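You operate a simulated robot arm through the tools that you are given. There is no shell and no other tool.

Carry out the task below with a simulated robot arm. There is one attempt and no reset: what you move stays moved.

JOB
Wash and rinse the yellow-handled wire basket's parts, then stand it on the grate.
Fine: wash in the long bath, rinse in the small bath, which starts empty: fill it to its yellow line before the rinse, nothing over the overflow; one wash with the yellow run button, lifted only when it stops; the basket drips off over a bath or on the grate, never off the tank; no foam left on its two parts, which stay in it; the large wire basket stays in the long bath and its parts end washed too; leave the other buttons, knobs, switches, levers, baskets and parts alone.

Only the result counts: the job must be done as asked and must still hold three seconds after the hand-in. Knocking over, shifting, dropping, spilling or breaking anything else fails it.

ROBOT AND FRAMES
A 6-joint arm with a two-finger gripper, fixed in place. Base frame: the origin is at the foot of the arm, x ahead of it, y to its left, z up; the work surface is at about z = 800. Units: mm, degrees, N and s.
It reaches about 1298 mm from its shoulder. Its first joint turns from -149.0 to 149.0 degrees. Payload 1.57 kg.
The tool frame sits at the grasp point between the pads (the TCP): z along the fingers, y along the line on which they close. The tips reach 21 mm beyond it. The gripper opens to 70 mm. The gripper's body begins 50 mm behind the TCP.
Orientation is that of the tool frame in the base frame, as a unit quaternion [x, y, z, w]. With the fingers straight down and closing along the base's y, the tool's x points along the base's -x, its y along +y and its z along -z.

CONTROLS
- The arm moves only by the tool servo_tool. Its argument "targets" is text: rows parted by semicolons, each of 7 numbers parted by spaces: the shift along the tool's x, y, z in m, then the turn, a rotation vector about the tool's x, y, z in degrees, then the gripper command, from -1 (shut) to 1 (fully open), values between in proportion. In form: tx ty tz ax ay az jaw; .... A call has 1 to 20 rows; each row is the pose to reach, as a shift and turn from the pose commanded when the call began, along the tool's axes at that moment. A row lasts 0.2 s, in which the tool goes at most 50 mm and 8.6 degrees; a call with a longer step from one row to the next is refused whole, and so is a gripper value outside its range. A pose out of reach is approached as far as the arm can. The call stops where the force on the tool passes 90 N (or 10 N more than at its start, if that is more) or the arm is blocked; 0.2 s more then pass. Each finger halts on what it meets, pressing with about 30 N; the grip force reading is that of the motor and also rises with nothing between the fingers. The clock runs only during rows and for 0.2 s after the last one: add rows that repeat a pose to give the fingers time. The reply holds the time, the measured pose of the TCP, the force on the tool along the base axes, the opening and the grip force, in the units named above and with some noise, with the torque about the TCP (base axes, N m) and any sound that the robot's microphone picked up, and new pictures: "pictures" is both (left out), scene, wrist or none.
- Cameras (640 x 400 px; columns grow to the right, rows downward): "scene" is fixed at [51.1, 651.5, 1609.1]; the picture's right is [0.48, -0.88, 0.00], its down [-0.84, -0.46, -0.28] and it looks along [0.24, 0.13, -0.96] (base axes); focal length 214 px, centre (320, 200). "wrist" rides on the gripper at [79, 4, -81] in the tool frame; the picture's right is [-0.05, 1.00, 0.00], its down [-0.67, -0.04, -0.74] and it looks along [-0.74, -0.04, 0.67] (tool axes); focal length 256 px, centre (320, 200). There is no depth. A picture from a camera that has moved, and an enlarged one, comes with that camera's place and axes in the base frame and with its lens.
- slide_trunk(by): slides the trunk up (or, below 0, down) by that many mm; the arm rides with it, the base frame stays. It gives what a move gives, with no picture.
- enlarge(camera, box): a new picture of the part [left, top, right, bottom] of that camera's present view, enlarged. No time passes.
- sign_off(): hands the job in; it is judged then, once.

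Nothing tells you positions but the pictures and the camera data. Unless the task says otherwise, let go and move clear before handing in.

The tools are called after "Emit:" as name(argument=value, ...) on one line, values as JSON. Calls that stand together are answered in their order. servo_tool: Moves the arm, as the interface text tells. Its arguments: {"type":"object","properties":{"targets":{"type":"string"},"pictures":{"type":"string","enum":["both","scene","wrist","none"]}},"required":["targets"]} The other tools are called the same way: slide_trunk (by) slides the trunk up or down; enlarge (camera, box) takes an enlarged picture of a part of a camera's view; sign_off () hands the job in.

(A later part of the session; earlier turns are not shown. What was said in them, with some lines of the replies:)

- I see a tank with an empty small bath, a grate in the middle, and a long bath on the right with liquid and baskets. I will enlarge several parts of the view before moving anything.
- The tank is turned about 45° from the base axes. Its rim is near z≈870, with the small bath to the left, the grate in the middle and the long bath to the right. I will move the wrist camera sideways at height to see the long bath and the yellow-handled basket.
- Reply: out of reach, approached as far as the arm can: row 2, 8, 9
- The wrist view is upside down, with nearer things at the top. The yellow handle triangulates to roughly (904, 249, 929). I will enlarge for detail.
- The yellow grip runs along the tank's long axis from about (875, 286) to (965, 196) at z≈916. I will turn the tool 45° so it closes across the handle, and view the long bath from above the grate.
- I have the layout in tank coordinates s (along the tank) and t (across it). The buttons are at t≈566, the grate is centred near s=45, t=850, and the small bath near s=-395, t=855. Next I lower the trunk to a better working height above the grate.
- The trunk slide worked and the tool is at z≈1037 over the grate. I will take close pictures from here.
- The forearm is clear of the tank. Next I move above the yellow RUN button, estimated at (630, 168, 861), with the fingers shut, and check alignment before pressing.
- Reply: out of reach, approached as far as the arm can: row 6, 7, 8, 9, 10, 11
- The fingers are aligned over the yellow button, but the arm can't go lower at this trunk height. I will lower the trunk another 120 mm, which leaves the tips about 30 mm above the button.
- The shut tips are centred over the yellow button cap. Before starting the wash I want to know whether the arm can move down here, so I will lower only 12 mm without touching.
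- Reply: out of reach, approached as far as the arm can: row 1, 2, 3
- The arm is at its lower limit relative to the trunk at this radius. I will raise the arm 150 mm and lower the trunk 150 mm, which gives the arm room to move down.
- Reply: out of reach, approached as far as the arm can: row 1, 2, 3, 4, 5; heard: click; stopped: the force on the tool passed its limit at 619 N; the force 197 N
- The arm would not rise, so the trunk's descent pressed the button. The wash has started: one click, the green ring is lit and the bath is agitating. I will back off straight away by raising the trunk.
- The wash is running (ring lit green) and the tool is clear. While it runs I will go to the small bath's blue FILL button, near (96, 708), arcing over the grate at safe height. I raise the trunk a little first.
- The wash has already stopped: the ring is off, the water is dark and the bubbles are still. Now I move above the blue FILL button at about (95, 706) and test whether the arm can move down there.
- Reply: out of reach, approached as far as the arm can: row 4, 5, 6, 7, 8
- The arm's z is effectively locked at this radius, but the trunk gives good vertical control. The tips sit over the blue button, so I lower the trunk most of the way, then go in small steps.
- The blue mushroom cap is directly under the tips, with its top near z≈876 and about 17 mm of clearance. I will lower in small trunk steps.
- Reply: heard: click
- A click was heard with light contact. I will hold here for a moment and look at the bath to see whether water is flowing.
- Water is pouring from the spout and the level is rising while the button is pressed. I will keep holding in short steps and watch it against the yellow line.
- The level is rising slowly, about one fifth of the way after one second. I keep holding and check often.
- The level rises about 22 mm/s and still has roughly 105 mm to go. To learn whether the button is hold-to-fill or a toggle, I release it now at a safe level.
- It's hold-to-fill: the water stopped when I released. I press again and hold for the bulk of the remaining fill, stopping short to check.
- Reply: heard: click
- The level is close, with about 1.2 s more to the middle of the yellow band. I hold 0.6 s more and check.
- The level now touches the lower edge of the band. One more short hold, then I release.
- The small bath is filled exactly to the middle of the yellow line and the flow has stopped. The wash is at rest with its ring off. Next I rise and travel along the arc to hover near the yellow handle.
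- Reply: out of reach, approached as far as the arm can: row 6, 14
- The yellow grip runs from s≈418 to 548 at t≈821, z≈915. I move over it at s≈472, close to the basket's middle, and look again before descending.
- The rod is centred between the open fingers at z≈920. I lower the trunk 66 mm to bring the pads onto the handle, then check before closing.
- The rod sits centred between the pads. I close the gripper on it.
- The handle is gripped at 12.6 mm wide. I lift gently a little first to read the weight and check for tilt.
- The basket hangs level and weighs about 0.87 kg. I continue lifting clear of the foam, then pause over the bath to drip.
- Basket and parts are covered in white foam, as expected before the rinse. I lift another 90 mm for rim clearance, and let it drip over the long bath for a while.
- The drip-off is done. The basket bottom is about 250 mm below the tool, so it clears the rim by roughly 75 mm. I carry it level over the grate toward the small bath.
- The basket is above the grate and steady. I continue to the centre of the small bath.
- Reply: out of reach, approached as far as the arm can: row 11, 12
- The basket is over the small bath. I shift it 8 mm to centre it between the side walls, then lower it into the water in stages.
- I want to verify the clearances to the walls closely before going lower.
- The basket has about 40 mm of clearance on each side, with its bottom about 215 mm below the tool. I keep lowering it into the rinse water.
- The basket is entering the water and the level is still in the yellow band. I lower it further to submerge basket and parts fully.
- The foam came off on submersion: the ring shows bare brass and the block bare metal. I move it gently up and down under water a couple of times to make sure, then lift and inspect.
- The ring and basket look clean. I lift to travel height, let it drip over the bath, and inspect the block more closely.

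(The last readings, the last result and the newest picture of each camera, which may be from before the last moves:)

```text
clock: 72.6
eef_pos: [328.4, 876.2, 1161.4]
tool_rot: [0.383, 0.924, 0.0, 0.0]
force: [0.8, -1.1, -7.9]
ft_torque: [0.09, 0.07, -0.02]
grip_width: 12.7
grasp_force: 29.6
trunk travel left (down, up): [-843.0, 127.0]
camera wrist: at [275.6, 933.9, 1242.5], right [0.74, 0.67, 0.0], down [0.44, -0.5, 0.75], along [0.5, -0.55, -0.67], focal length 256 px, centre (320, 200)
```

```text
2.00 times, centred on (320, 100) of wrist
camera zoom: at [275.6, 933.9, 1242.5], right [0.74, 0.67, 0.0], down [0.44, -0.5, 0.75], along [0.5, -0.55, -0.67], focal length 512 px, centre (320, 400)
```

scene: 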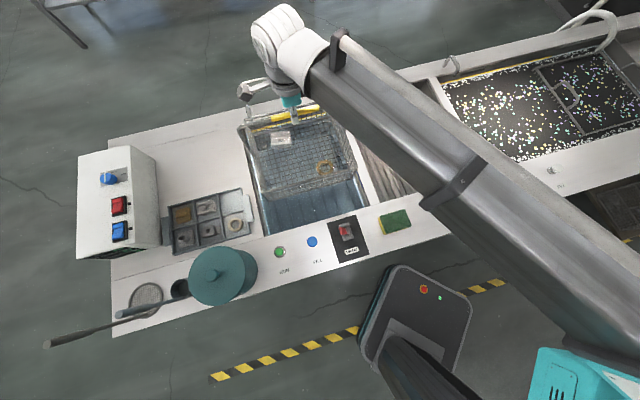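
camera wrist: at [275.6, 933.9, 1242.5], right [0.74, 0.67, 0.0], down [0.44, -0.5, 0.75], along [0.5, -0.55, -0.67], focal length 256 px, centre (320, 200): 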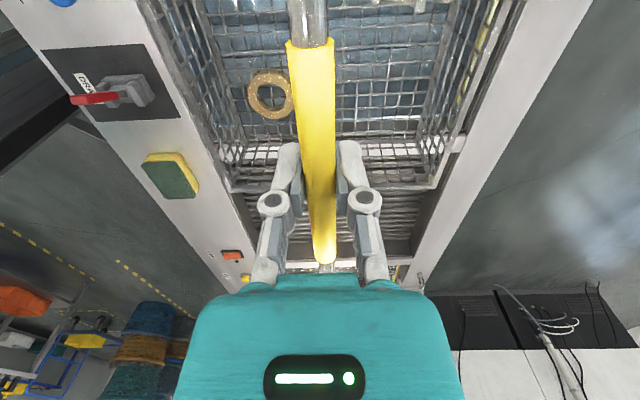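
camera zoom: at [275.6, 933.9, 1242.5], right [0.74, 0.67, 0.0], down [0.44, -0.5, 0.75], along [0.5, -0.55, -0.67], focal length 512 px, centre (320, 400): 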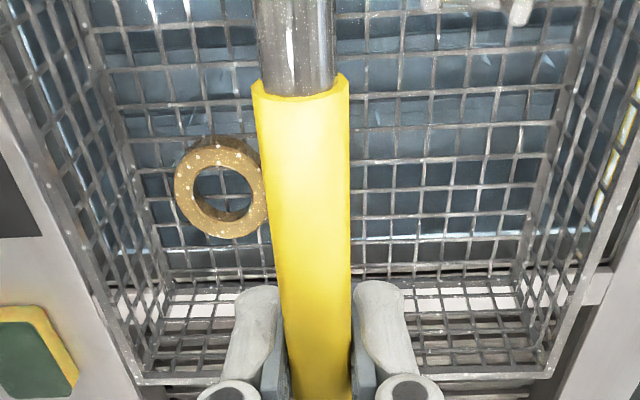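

Emit:
enlarge(camera="scene", box=[262, 115, 312, 155])

Emit:
enlarge(camera="scene", box=[300, 140, 350, 180])

Emit:
enlarge(camera="wrist", box=[340, 0, 460, 60])

Emit:
enlarge(camera="scene", box=[165, 185, 250, 250])

```text
10.00 times, centred on (287, 135) of scene
camera zoom: at [51.1, 651.5, 1609.1], right [0.48, -0.88, 0.0], down [-0.84, -0.46, -0.28], along [0.24, 0.13, -0.96], focal length 2145 px, centre (650, 850)
```

zoom: 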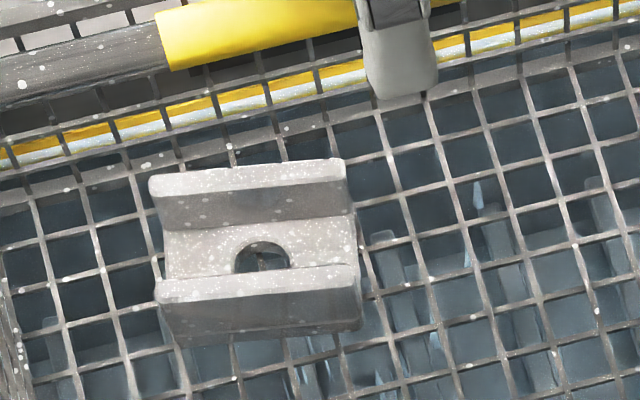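

```text
10.00 times, centred on (325, 160) of scene
camera zoom: at [51.1, 651.5, 1609.1], right [0.48, -0.88, 0.0], down [-0.84, -0.46, -0.28], along [0.24, 0.13, -0.96], focal length 2145 px, centre (270, 600)
```

zoom: 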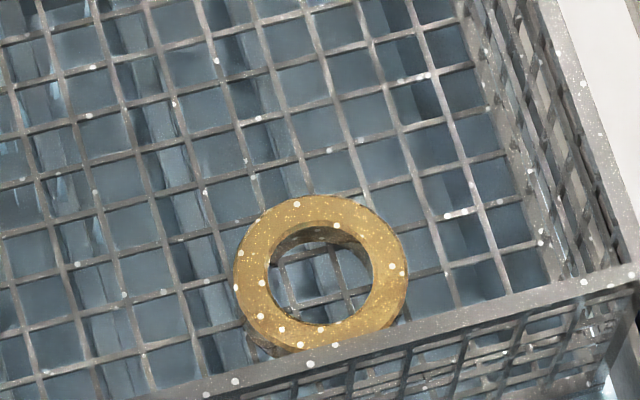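

```text
5.33 times, centred on (400, 30) of wrist
camera zoom: at [275.6, 933.9, 1242.5], right [0.74, 0.67, 0.0], down [0.44, -0.5, 0.75], along [0.5, -0.55, -0.67], focal length 1365 px, centre (-107, 1107)
```

zoom: 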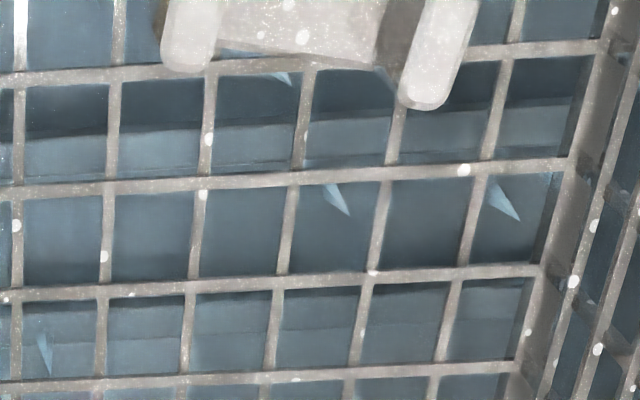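

```text
6.15 times, centred on (208, 218) of scene
camera zoom: at [51.1, 651.5, 1609.1], right [0.48, -0.88, 0.0], down [-0.84, -0.46, -0.28], along [0.24, 0.13, -0.96], focal length 1320 px, centre (1012, 92)
```

zoom: 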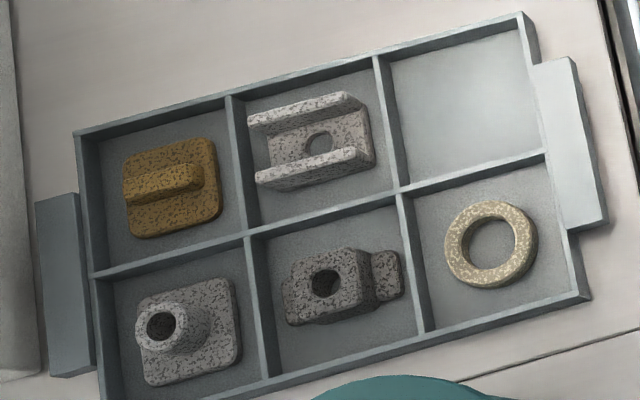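

The parts look bare with only small specks, which may be water drops or traces of foam, and drips are still falling. I dunk it a second time with a longer soak and compare.

Emit:
slide_trunk(by=-150)

Emit:
slide_trunk(by=-85)

Emit:
servo_tool(targets="0.01 0 0 0 0 0 -1; 0.02 0 0 0 0 0 -1; 0.01 0 0 0 0 0 -1; 0 0 0 0 0 0 -1; -0.01 0 0 0 0 0 -1; -0.02 0 0 0 0 0 -1; -0.01 0 0 0 0 0 -1; 0 0 0 0 0 0 -1; 0 0.01 0 0 0 0 -1; 0 0.02 0 0 0 0 -1; 0 0.01 0 0 0 0 -1; 0 0 0 0 0 0 -1; 0 0 0 0 0 0 -1; 0 0 0 0 0 0 -1; 0 0 0 0 0 0 -1; 0 0 0 0 0 0 -1; 0 0 0 0 0 0 -1; 0 0 0 0 0 0 -1; 0 0 0 0 0 0 -1; 0 0 0 0 0 0 -1", pictures="none")

Emit:
enlarge(camera="scene", box=[230, 80, 350, 200])

Emit:
enlarge(camera="wrist", box=[160, 0, 480, 200])

```text
clock: 74.3
eef_pos: [326.7, 876.2, 1010.5]
tool_rot: [0.383, 0.924, 0.001, 0.001]
force: [0.5, 0.9, -8.3]
ft_torque: [0.07, 0.06, -0.03]
grip_width: 12.6
grasp_force: 29.9
trunk travel left (down, up): [-693.0, 277.0]
```

```text
clock: 75.5
eef_pos: [327.8, 875.5, 926.3]
tool_rot: [0.383, 0.924, 0.0, 0.0]
force: [0.2, 0.3, -8.5]
ft_torque: [0.07, 0.08, 0.01]
grip_width: 12.4
grasp_force: 30.1
trunk travel left (down, up): [-608.0, 362.0]
```

```text
clock: 79.8
eef_pos: [327.8, 875.7, 925.8]
tool_rot: [0.383, 0.924, -0.001, 0.001]
force: [-0.3, 0.3, -8.9]
ft_torque: [0.04, 0.07, 0.01]
grip_width: 12.6
grasp_force: 30.2
trunk travel left (down, up): [-608.0, 362.0]
```

```text
3.33 times, centred on (290, 140) of scene
camera zoom: at [51.1, 651.5, 1609.1], right [0.48, -0.88, 0.0], down [-0.84, -0.46, -0.28], along [0.24, 0.13, -0.96], focal length 715 px, centre (420, 400)
```

zoom: 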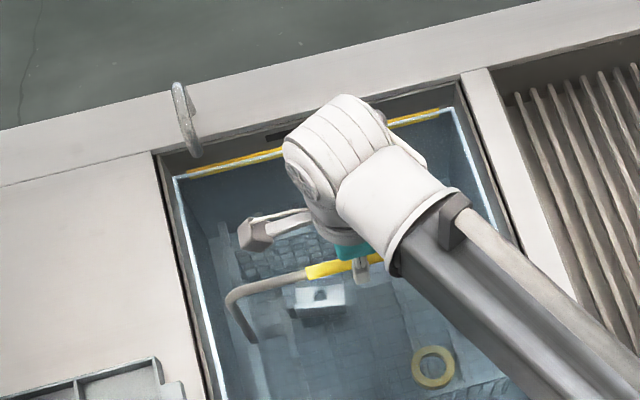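

```text
2.00 times, centred on (320, 100) of wrist
camera zoom: at [275.7, 933.5, 1007.5], right [0.74, 0.67, 0.0], down [0.44, -0.5, 0.75], along [0.5, -0.55, -0.67], focal length 512 px, centre (320, 400)
```

zoom: 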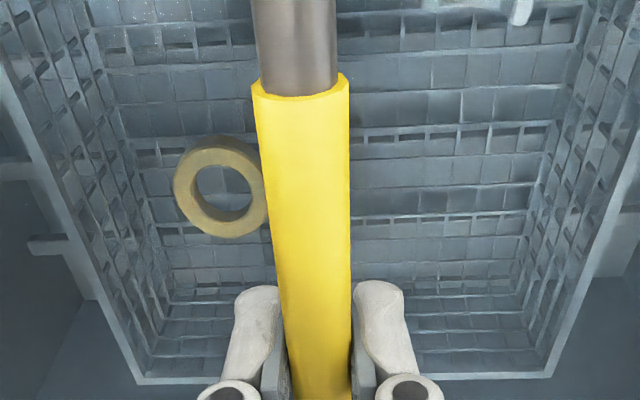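

Under water the ring and basket show no specks, so those were water drops and the rinse is complete. I lift and let it drip over the bath for several seconds before moving.

Emit:
slide_trunk(by=90)

Emit:
slide_trunk(by=145)

Emit:
servo_tool(targets="0 0 0 0 0 0 -1; 0 0 0 0 0 0 -1; 0 0 0 0 0 0 -1; 0 0 0 0 0 0 -1; 0 0 0 0 0 0 -1; 0 0 0 0 0 0 -1; 0 0 0 0 0 0 -1; 0 0 0 0 0 0 -1; 0 0 0 0 0 0 -1; 0 0 0 0 0 0 -1; 0 0 0 0 0 0 -1; 0 0 0 0 0 0 -1; 0 0 0 0 0 0 -1; 0 0 0 0 0 0 -1; 0 0 0 0 0 0 -1; 0 0 0 0 0 0 -1; 0 0 0 0 0 0 -1; 0 0 0 0 0 0 -1; 0 0 0 0 0 0 -1; 0 0 0 0 0 0 -1", pictures="none")

Emit:
enlarge(camera="scene", box=[262, 115, 312, 155])

Emit:
enlarge(camera="scene", box=[230, 80, 380, 200])

Emit:
enlarge(camera="wrist", box=[160, 0, 480, 200])

```text
clock: 81.0
eef_pos: [327.4, 874.7, 1016.9]
tool_rot: [0.382, 0.924, 0.0, 0.0]
force: [0.5, 0.5, -8.5]
ft_torque: [0.08, 0.06, 0.02]
grip_width: 12.9
grasp_force: 30.1
trunk travel left (down, up): [-698.0, 272.0]
```

```text
clock: 82.7
eef_pos: [328.7, 876.3, 1161.3]
tool_rot: [0.383, 0.924, 0.0, 0.001]
force: [-0.5, -0.4, -8.5]
ft_torque: [0.09, 0.07, -0.01]
grip_width: 13.0
grasp_force: 30.1
trunk travel left (down, up): [-843.0, 127.0]
```

```text
clock: 86.9
eef_pos: [327.3, 876.5, 1160.5]
tool_rot: [0.383, 0.924, 0.0, 0.001]
force: [0.2, -0.2, -8.4]
ft_torque: [0.06, 0.05, 0.01]
grip_width: 12.9
grasp_force: 30.1
trunk travel left (down, up): [-843.0, 127.0]
```

```text
10.00 times, centred on (287, 135) of scene
camera zoom: at [51.1, 651.5, 1609.1], right [0.48, -0.88, 0.0], down [-0.84, -0.46, -0.28], along [0.24, 0.13, -0.96], focal length 2145 px, centre (650, 850)
```

zoom: 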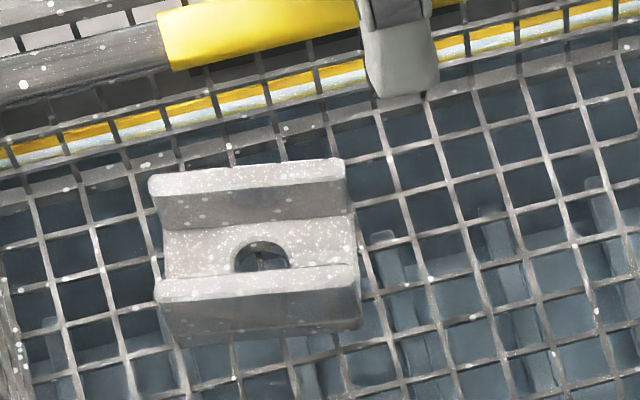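

```text
3.33 times, centred on (305, 140) of scene
camera zoom: at [51.1, 651.5, 1609.1], right [0.48, -0.88, 0.0], down [-0.84, -0.46, -0.28], along [0.24, 0.13, -0.96], focal length 715 px, centre (370, 400)
```

zoom: 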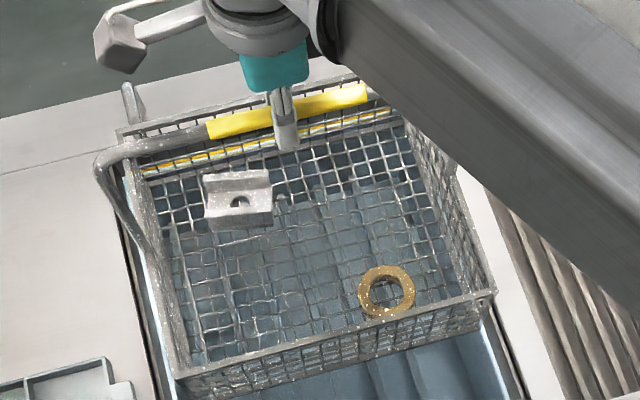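

```text
2.00 times, centred on (320, 100) of wrist
camera zoom: at [275.8, 933.7, 1242.5], right [0.74, 0.67, 0.0], down [0.44, -0.5, 0.75], along [0.5, -0.55, -0.67], focal length 512 px, centre (320, 400)
```

zoom: 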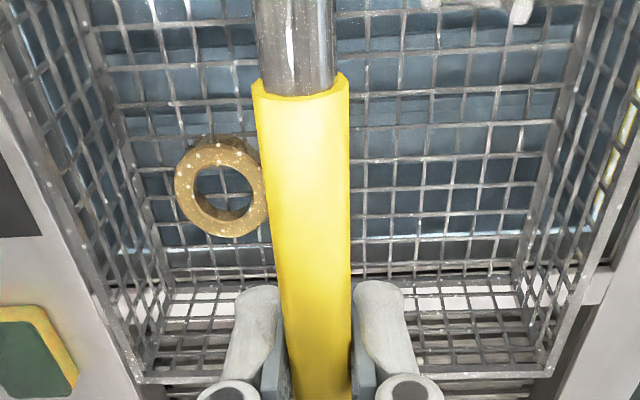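

Dripping has stopped and the parts are clean. I carry the basket over to the middle of the grate.

Emit:
servo_tool(targets="-0.015 0 0 0 0 0 -1; -0.04 0 0 0 0 0 -1; -0.07 0 0 0 0 0 -1; -0.10 0 0 0 0 0 -1; -0.13 0 0 0 0 0 -1; -0.16 0 0 0 0 0 -1; -0.19 0 0 0 0 0 -1; -0.22 0 0 0 0 0 -1; -0.25 0 0 0 0 0 -1; -0.28 0 0 0 0 0 -1; -0.31 0 0 0 0 0 -1; -0.34 0 0 0 0 0 -1; -0.37 0 0 0 0 0 -1; -0.395 0 0 0 0 0 -1; -0.415 0 0 0 0 0 -1; -0.430 0 0 0 0 0 -1; -0.430 0 0 0 0 0 -1", pictures="both")

Emit:
enlarge(camera="scene", box=[320, 50, 520, 230])

```text
clock: 90.5
eef_pos: [632.6, 571.4, 1161.5]
tool_rot: [0.383, 0.924, 0.0, 0.002]
force: [-0.5, -0.7, -8.5]
ft_torque: [0.03, 0.07, 0.01]
grip_width: 12.6
grasp_force: 29.4
trunk travel left (down, up): [-843.0, 127.0]
camera wrist: at [580.2, 628.8, 1242.7], right [0.74, 0.67, 0.0], down [0.45, -0.5, 0.75], along [0.5, -0.55, -0.67], focal length 256 px, centre (320, 200)
```

scene: 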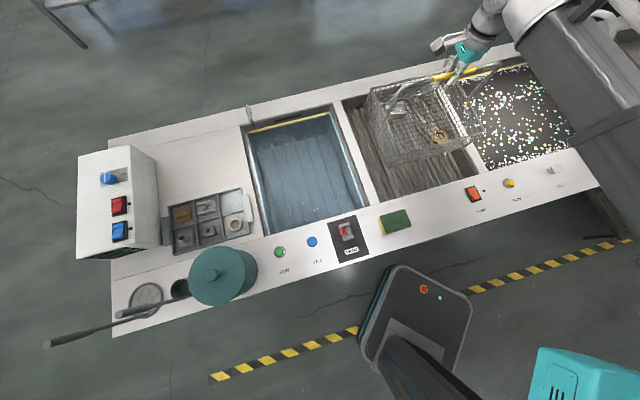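
wrist: 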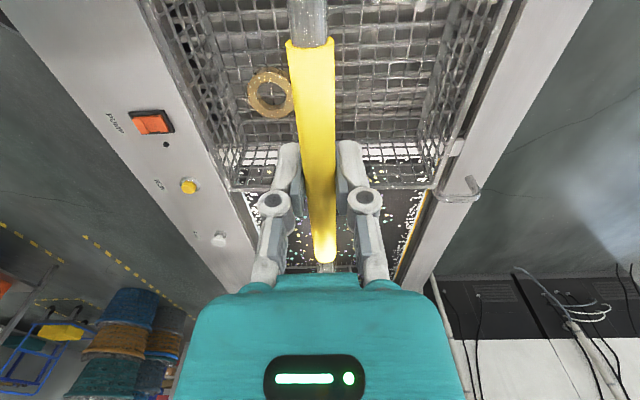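

```text
2.22 times, centred on (420, 140) of scene
camera zoom: at [51.1, 651.5, 1609.1], right [0.48, -0.88, 0.0], down [-0.84, -0.46, -0.28], along [0.24, 0.13, -0.96], focal length 477 px, centre (98, 333)
```

zoom: 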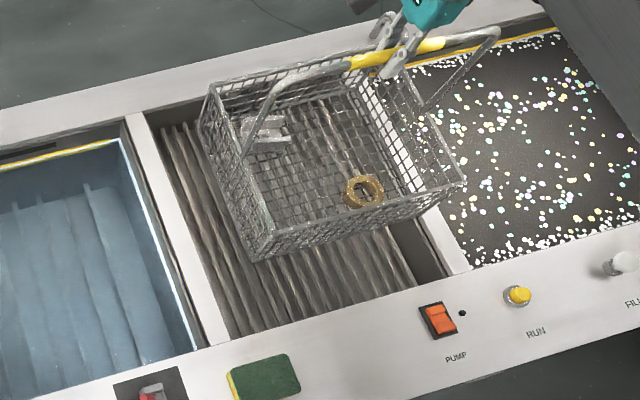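

The basket is centred over the grate with about 45–55 mm on each side. I lower the trunk in decreasing steps, watching for contact.

Emit:
slide_trunk(by=-90)

Emit:
enlarge(camera="scene", box=[320, 50, 520, 230])

Emit:
enlarge(camera="wrist", box=[0, 0, 640, 400])

```text
clock: 91.8
eef_pos: [633.1, 570.9, 1071.4]
tool_rot: [0.382, 0.924, 0.0, 0.0]
force: [0.2, 0.3, -8.8]
ft_torque: [0.06, 0.07, -0.01]
grip_width: 12.5
grasp_force: 29.5
trunk travel left (down, up): [-753.0, 217.0]
```

```text
2.22 times, centred on (420, 140) of scene
camera zoom: at [51.1, 651.5, 1609.1], right [0.48, -0.88, 0.0], down [-0.84, -0.46, -0.28], along [0.24, 0.13, -0.96], focal length 477 px, centre (98, 333)
```

zoom: 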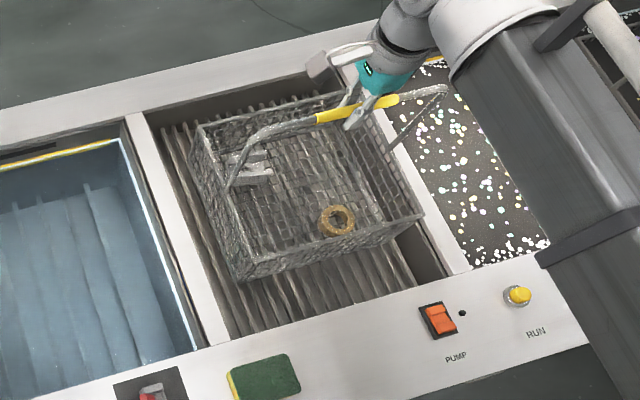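

```text
1.00 times, centred on (320, 200) of wrist (not enlarged: the box is as wide or as high as the picture)
camera zoom: at [580.0, 628.7, 1152.8], right [0.74, 0.67, 0.0], down [0.44, -0.5, 0.75], along [0.5, -0.55, -0.67], focal length 256 px, centre (320, 200)
```

zoom: 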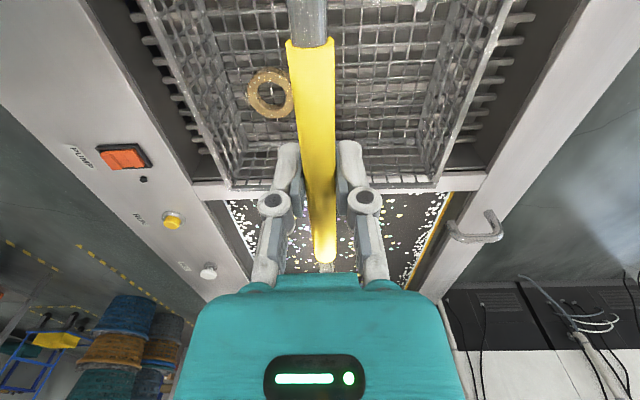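

Emit:
slide_trunk(by=-20)

Emit:
slide_trunk(by=-8)

Emit:
enlarge(camera="scene", box=[320, 50, 520, 230])

```text
clock: 92.4
eef_pos: [632.0, 570.9, 1051.7]
tool_rot: [0.383, 0.924, 0.0, 0.001]
force: [-0.1, -0.5, -8.3]
ft_torque: [0.09, 0.05, 0.0]
grip_width: 12.8
grasp_force: 30.2
trunk travel left (down, up): [-733.0, 237.0]
```

```text
clock: 93.0
eef_pos: [630.6, 569.9, 1043.3]
tool_rot: [0.382, 0.924, 0.0, -0.001]
force: [0.2, -1.1, -7.2]
ft_torque: [0.11, 0.05, -0.01]
grip_width: 12.5
grasp_force: 29.9
trunk travel left (down, up): [-725.0, 245.0]
```

```text
2.22 times, centred on (420, 140) of scene
camera zoom: at [51.1, 651.5, 1609.1], right [0.48, -0.88, 0.0], down [-0.84, -0.46, -0.28], along [0.24, 0.13, -0.96], focal length 477 px, centre (98, 333)
```

zoom: 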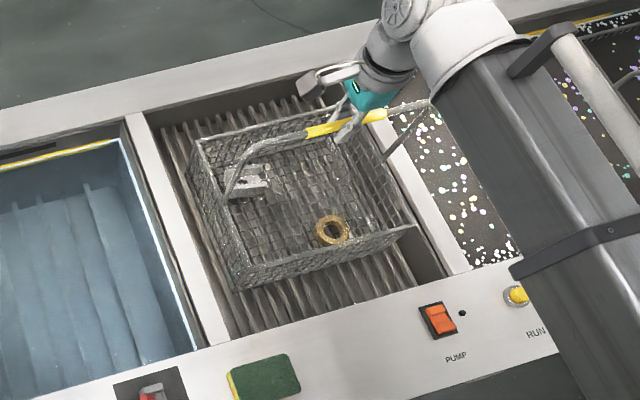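

Emit:
slide_trunk(by=-8)

```text
clock: 93.6
eef_pos: [630.8, 571.2, 1037.6]
tool_rot: [0.382, 0.924, 0.001, 0.001]
force: [3.0, 4.7, 20.8]
ft_torque: [0.02, 0.01, 0.12]
grip_width: 12.4
grasp_force: 30.2
trunk travel left (down, up): [-717.0, 253.0]
```

The basket touched the grate and is pressing lightly. I ease the trunk up 2 mm to relax the force before opening.

Emit:
slide_trunk(by=2)

Emit:
enlarge(camera="scene", box=[320, 50, 520, 230])

Emit:
enlarge(camera="wrist", box=[0, 0, 640, 400])

```text
clock: 94.1
eef_pos: [631.3, 569.8, 1035.4]
tool_rot: [0.382, 0.924, 0.0, 0.001]
force: [0.1, -0.1, -6.7]
ft_torque: [0.07, 0.16, 0.0]
grip_width: 12.6
grasp_force: 29.9
trunk travel left (down, up): [-719.0, 251.0]
```

```text
2.22 times, centred on (420, 140) of scene
camera zoom: at [51.1, 651.5, 1609.1], right [0.48, -0.88, 0.0], down [-0.84, -0.46, -0.28], along [0.24, 0.13, -0.96], focal length 477 px, centre (98, 333)
```

zoom: 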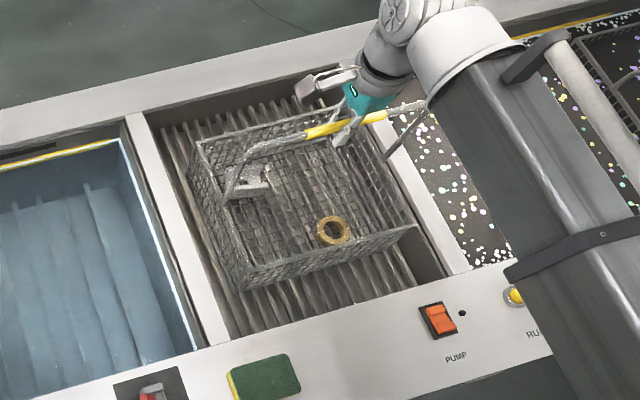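

```text
1.00 times, centred on (320, 200) of wrist (not enlarged: the box is as wide or as high as the picture)
camera zoom: at [579.9, 628.4, 1118.5], right [0.74, 0.67, 0.0], down [0.45, -0.5, 0.75], along [0.5, -0.56, -0.67], focal length 256 px, centre (320, 200)
```

zoom: 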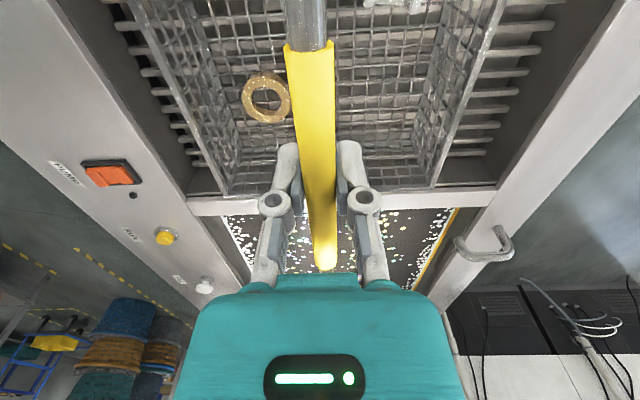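

Emit:
slide_trunk(by=-1)

```text
clock: 94.6
eef_pos: [632.0, 571.3, 1036.7]
tool_rot: [0.383, 0.924, 0.001, 0.0]
force: [1.5, 1.0, 4.5]
ft_torque: [0.03, 0.08, 0.08]
grip_width: 12.5
grasp_force: 30.2
trunk travel left (down, up): [-718.0, 252.0]
```

The force shows the basket fully supported by the grate. I open the gripper and look.

Emit:
servo_tool(targets="0 0 0 0 0 0 -0.5; 0 0 0 0 0 0 0; 0 0 0 0 0 0 0.5; 0 0 0 0 0 0 1; 0 0 0 0 0 0 1; 0 0 0 0 0 0 1", pictures="both")

Emit:
enlarge(camera="scene", box=[320, 50, 520, 230])

```text
clock: 96.0
eef_pos: [631.1, 569.5, 1037.1]
tool_rot: [0.382, 0.924, 0.0, 0.001]
force: [0.1, -0.4, -0.8]
ft_torque: [0.04, 0.01, -0.01]
grip_width: 70.0
grasp_force: 0.0
trunk travel left (down, up): [-718.0, 252.0]
camera wrist: at [579.6, 628.3, 1118.3], right [0.74, 0.67, 0.0], down [0.44, -0.5, 0.75], along [0.5, -0.55, -0.67], focal length 256 px, centre (320, 200)
```

scene: 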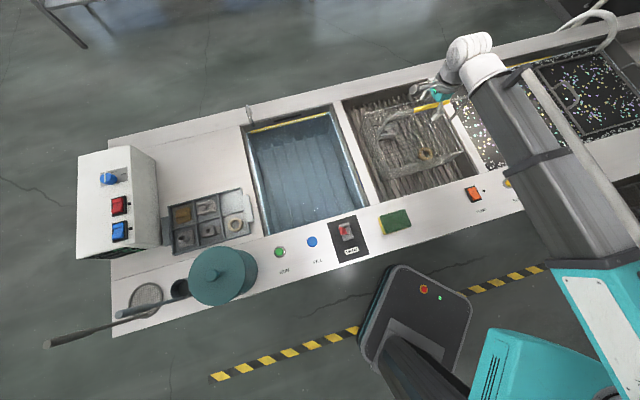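
wrist: 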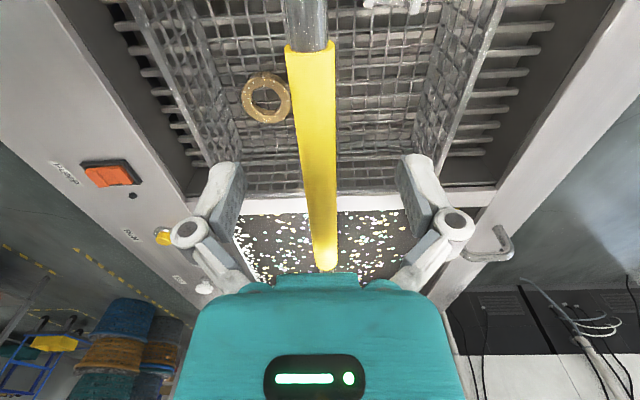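

```text
2.22 times, centred on (420, 140) of scene
camera zoom: at [51.1, 651.5, 1609.1], right [0.48, -0.88, 0.0], down [-0.84, -0.46, -0.28], along [0.24, 0.13, -0.96], focal length 477 px, centre (98, 333)
```

zoom: 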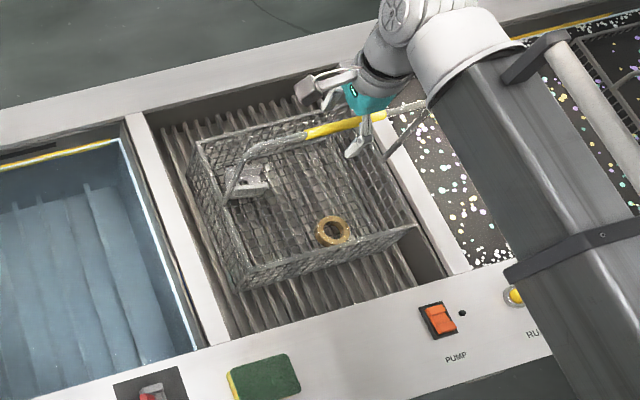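

The basket stands free and level on the grate with both parts inside. I raise the trunk straight up to clear the handle and then inspect everything.

Emit:
slide_trunk(by=200)

Emit:
servo_tool(targets="-0.04 0 0 0 0 0 1; -0.08 0 0 0 0 0 1; -0.12 0 0 0 0 0 1; -0.16 0 0 0 0 0 1; -0.20 0 0 0 0 0 1; -0.24 0 0 0 0 0 1; -0.28 0 0 0 0 0 1", pictures="both")

Emit:
enlarge(camera="scene", box=[320, 50, 520, 230])

Emit:
enlarge(camera="scene", box=[70, 90, 350, 330])

Emit:
enlarge(camera="wrist", box=[120, 0, 520, 280])

```text
clock: 98.2
eef_pos: [631.0, 571.6, 1237.7]
tool_rot: [0.383, 0.924, 0.001, 0.001]
force: [0.0, 0.1, -0.1]
ft_torque: [0.01, 0.0, 0.04]
grip_width: 69.7
grasp_force: 0.1
trunk travel left (down, up): [-918.0, 52.0]
```

```text
clock: 99.8
eef_pos: [828.8, 369.9, 1236.1]
tool_rot: [0.383, 0.924, 0.0, 0.001]
force: [-1.2, -0.3, -0.5]
ft_torque: [0.0, 0.03, -0.03]
grip_width: 70.0
grasp_force: 0.0
out of reach, approached as far as the arm can: row 3
trunk travel left (down, up): [-918.0, 52.0]
camera wrist: at [777.8, 428.3, 1318.0], right [0.74, 0.67, 0.0], down [0.45, -0.5, 0.75], along [0.5, -0.55, -0.67], focal length 256 px, centre (320, 200)
```

scene: 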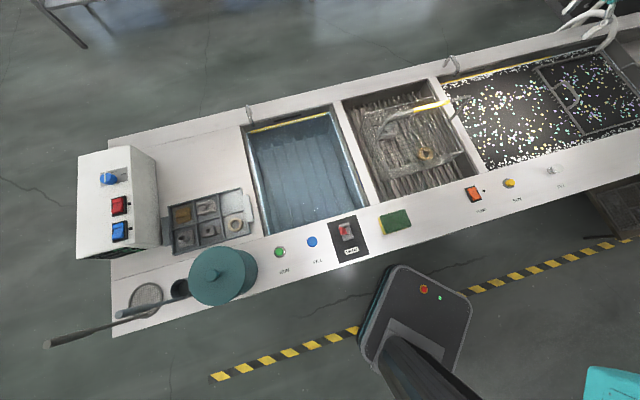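
wrist: 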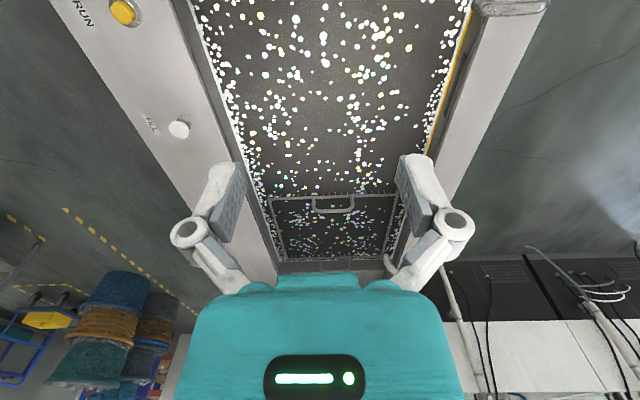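

```text
2.22 times, centred on (420, 140) of scene
camera zoom: at [51.1, 651.5, 1609.1], right [0.48, -0.88, 0.0], down [-0.84, -0.46, -0.28], along [0.24, 0.13, -0.96], focal length 477 px, centre (98, 333)
```

zoom: 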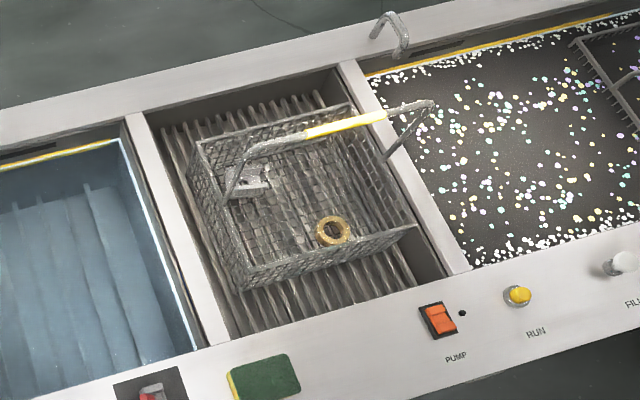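

```text
1.67 times, centred on (210, 210) of scene
camera zoom: at [51.1, 651.5, 1609.1], right [0.48, -0.88, 0.0], down [-0.84, -0.46, -0.28], along [0.24, 0.13, -0.96], focal length 358 px, centre (503, 183)
```

zoom: 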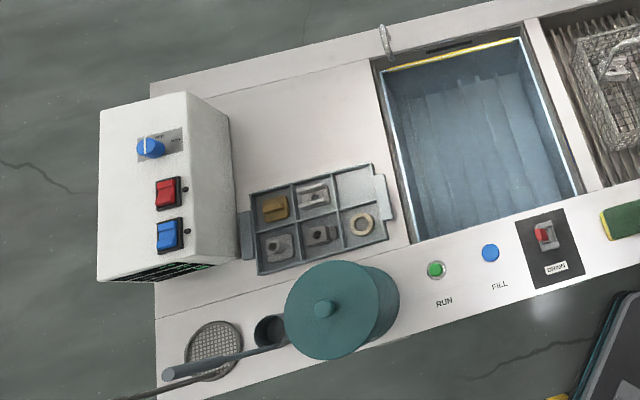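

```text
1.43 times, centred on (320, 140) of wrist
camera zoom: at [777.8, 428.3, 1318.0], right [0.74, 0.67, 0.0], down [0.45, -0.5, 0.75], along [0.5, -0.55, -0.67], focal length 366 px, centre (320, 286)
```

zoom: 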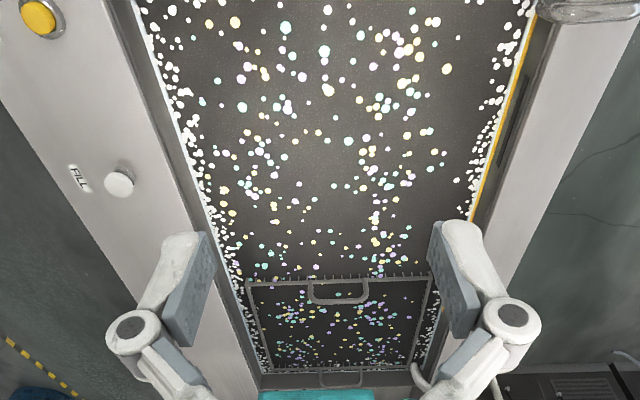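

Everything looks in place. I take one last close look at the basket on the grate before handing in.

Emit:
enlarge(camera="scene", box=[365, 85, 475, 190])

Emit:
enlarge(camera="scene", box=[380, 110, 440, 165])

```text
3.81 times, centred on (420, 138) of scene
camera zoom: at [51.1, 651.5, 1609.1], right [0.48, -0.88, 0.0], down [-0.84, -0.46, -0.28], along [0.24, 0.13, -0.96], focal length 817 px, centre (-61, 438)
```

zoom: 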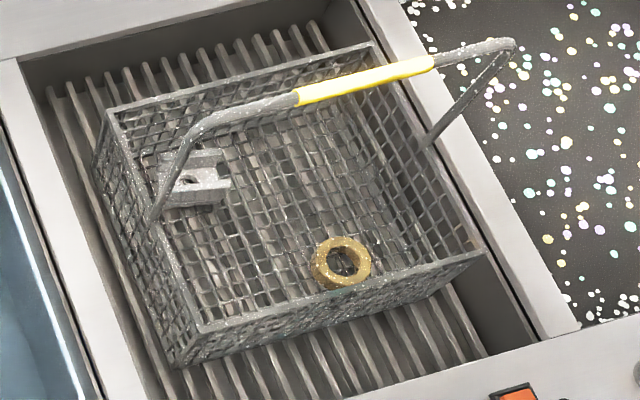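

```text
7.27 times, centred on (410, 138) of scene
camera zoom: at [51.1, 651.5, 1609.1], right [0.48, -0.88, 0.0], down [-0.84, -0.46, -0.28], along [0.24, 0.13, -0.96], focal length 1560 px, centre (-334, 654)
```

zoom: 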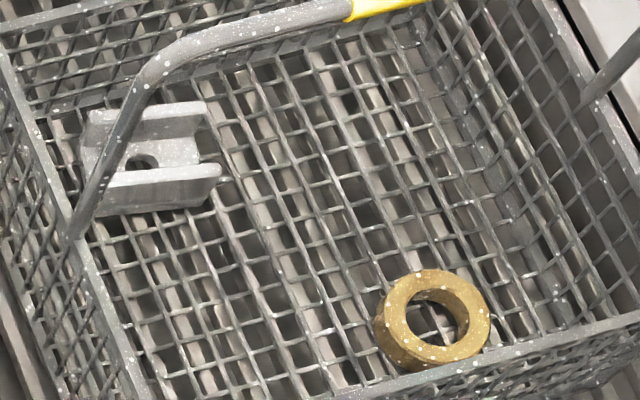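

The yellow-handled basket stands flat on the grate with its bracket and ring clean and inside. The small bath is at its yellow line, and the large basket is still in the long bath. The gripper is open and clear, so I hand the job in.

Emit:
sign_off()

```text
The job is handed in.
```

The yellow-handled basket is washed, rinsed and standing flat on the grate with its bracket and ring inside. No foam shows on either part, and I've handed the job in.

- **Wash:** It ran once and stopped by itself before I lifted the basket. I started it earlier than I meant to. The arm would not rise, so lowering the trunk pressed the yellow run button, with a force peak of 619 N. There was only one click, and the button shows no damage in the pictures.
- **Rinse:** I filled the small bath to the middle of its yellow line, and the water never reached the overflow. I dunked the basket twice. The small specks left on the parts look like water drops: they disappeared under water and looked the same after both dunks.
- **Dripping:** The basket dripped over the two baths and was carried only over the baths and the grate.
- **Large basket:** It stayed in the long bath through the wash. The water is now too dark to see its parts, so I couldn't check them by eye.
- **Everything else:** I pressed only the yellow run and blue fill buttons. The other controls, the tray parts and the sponge were not touched.
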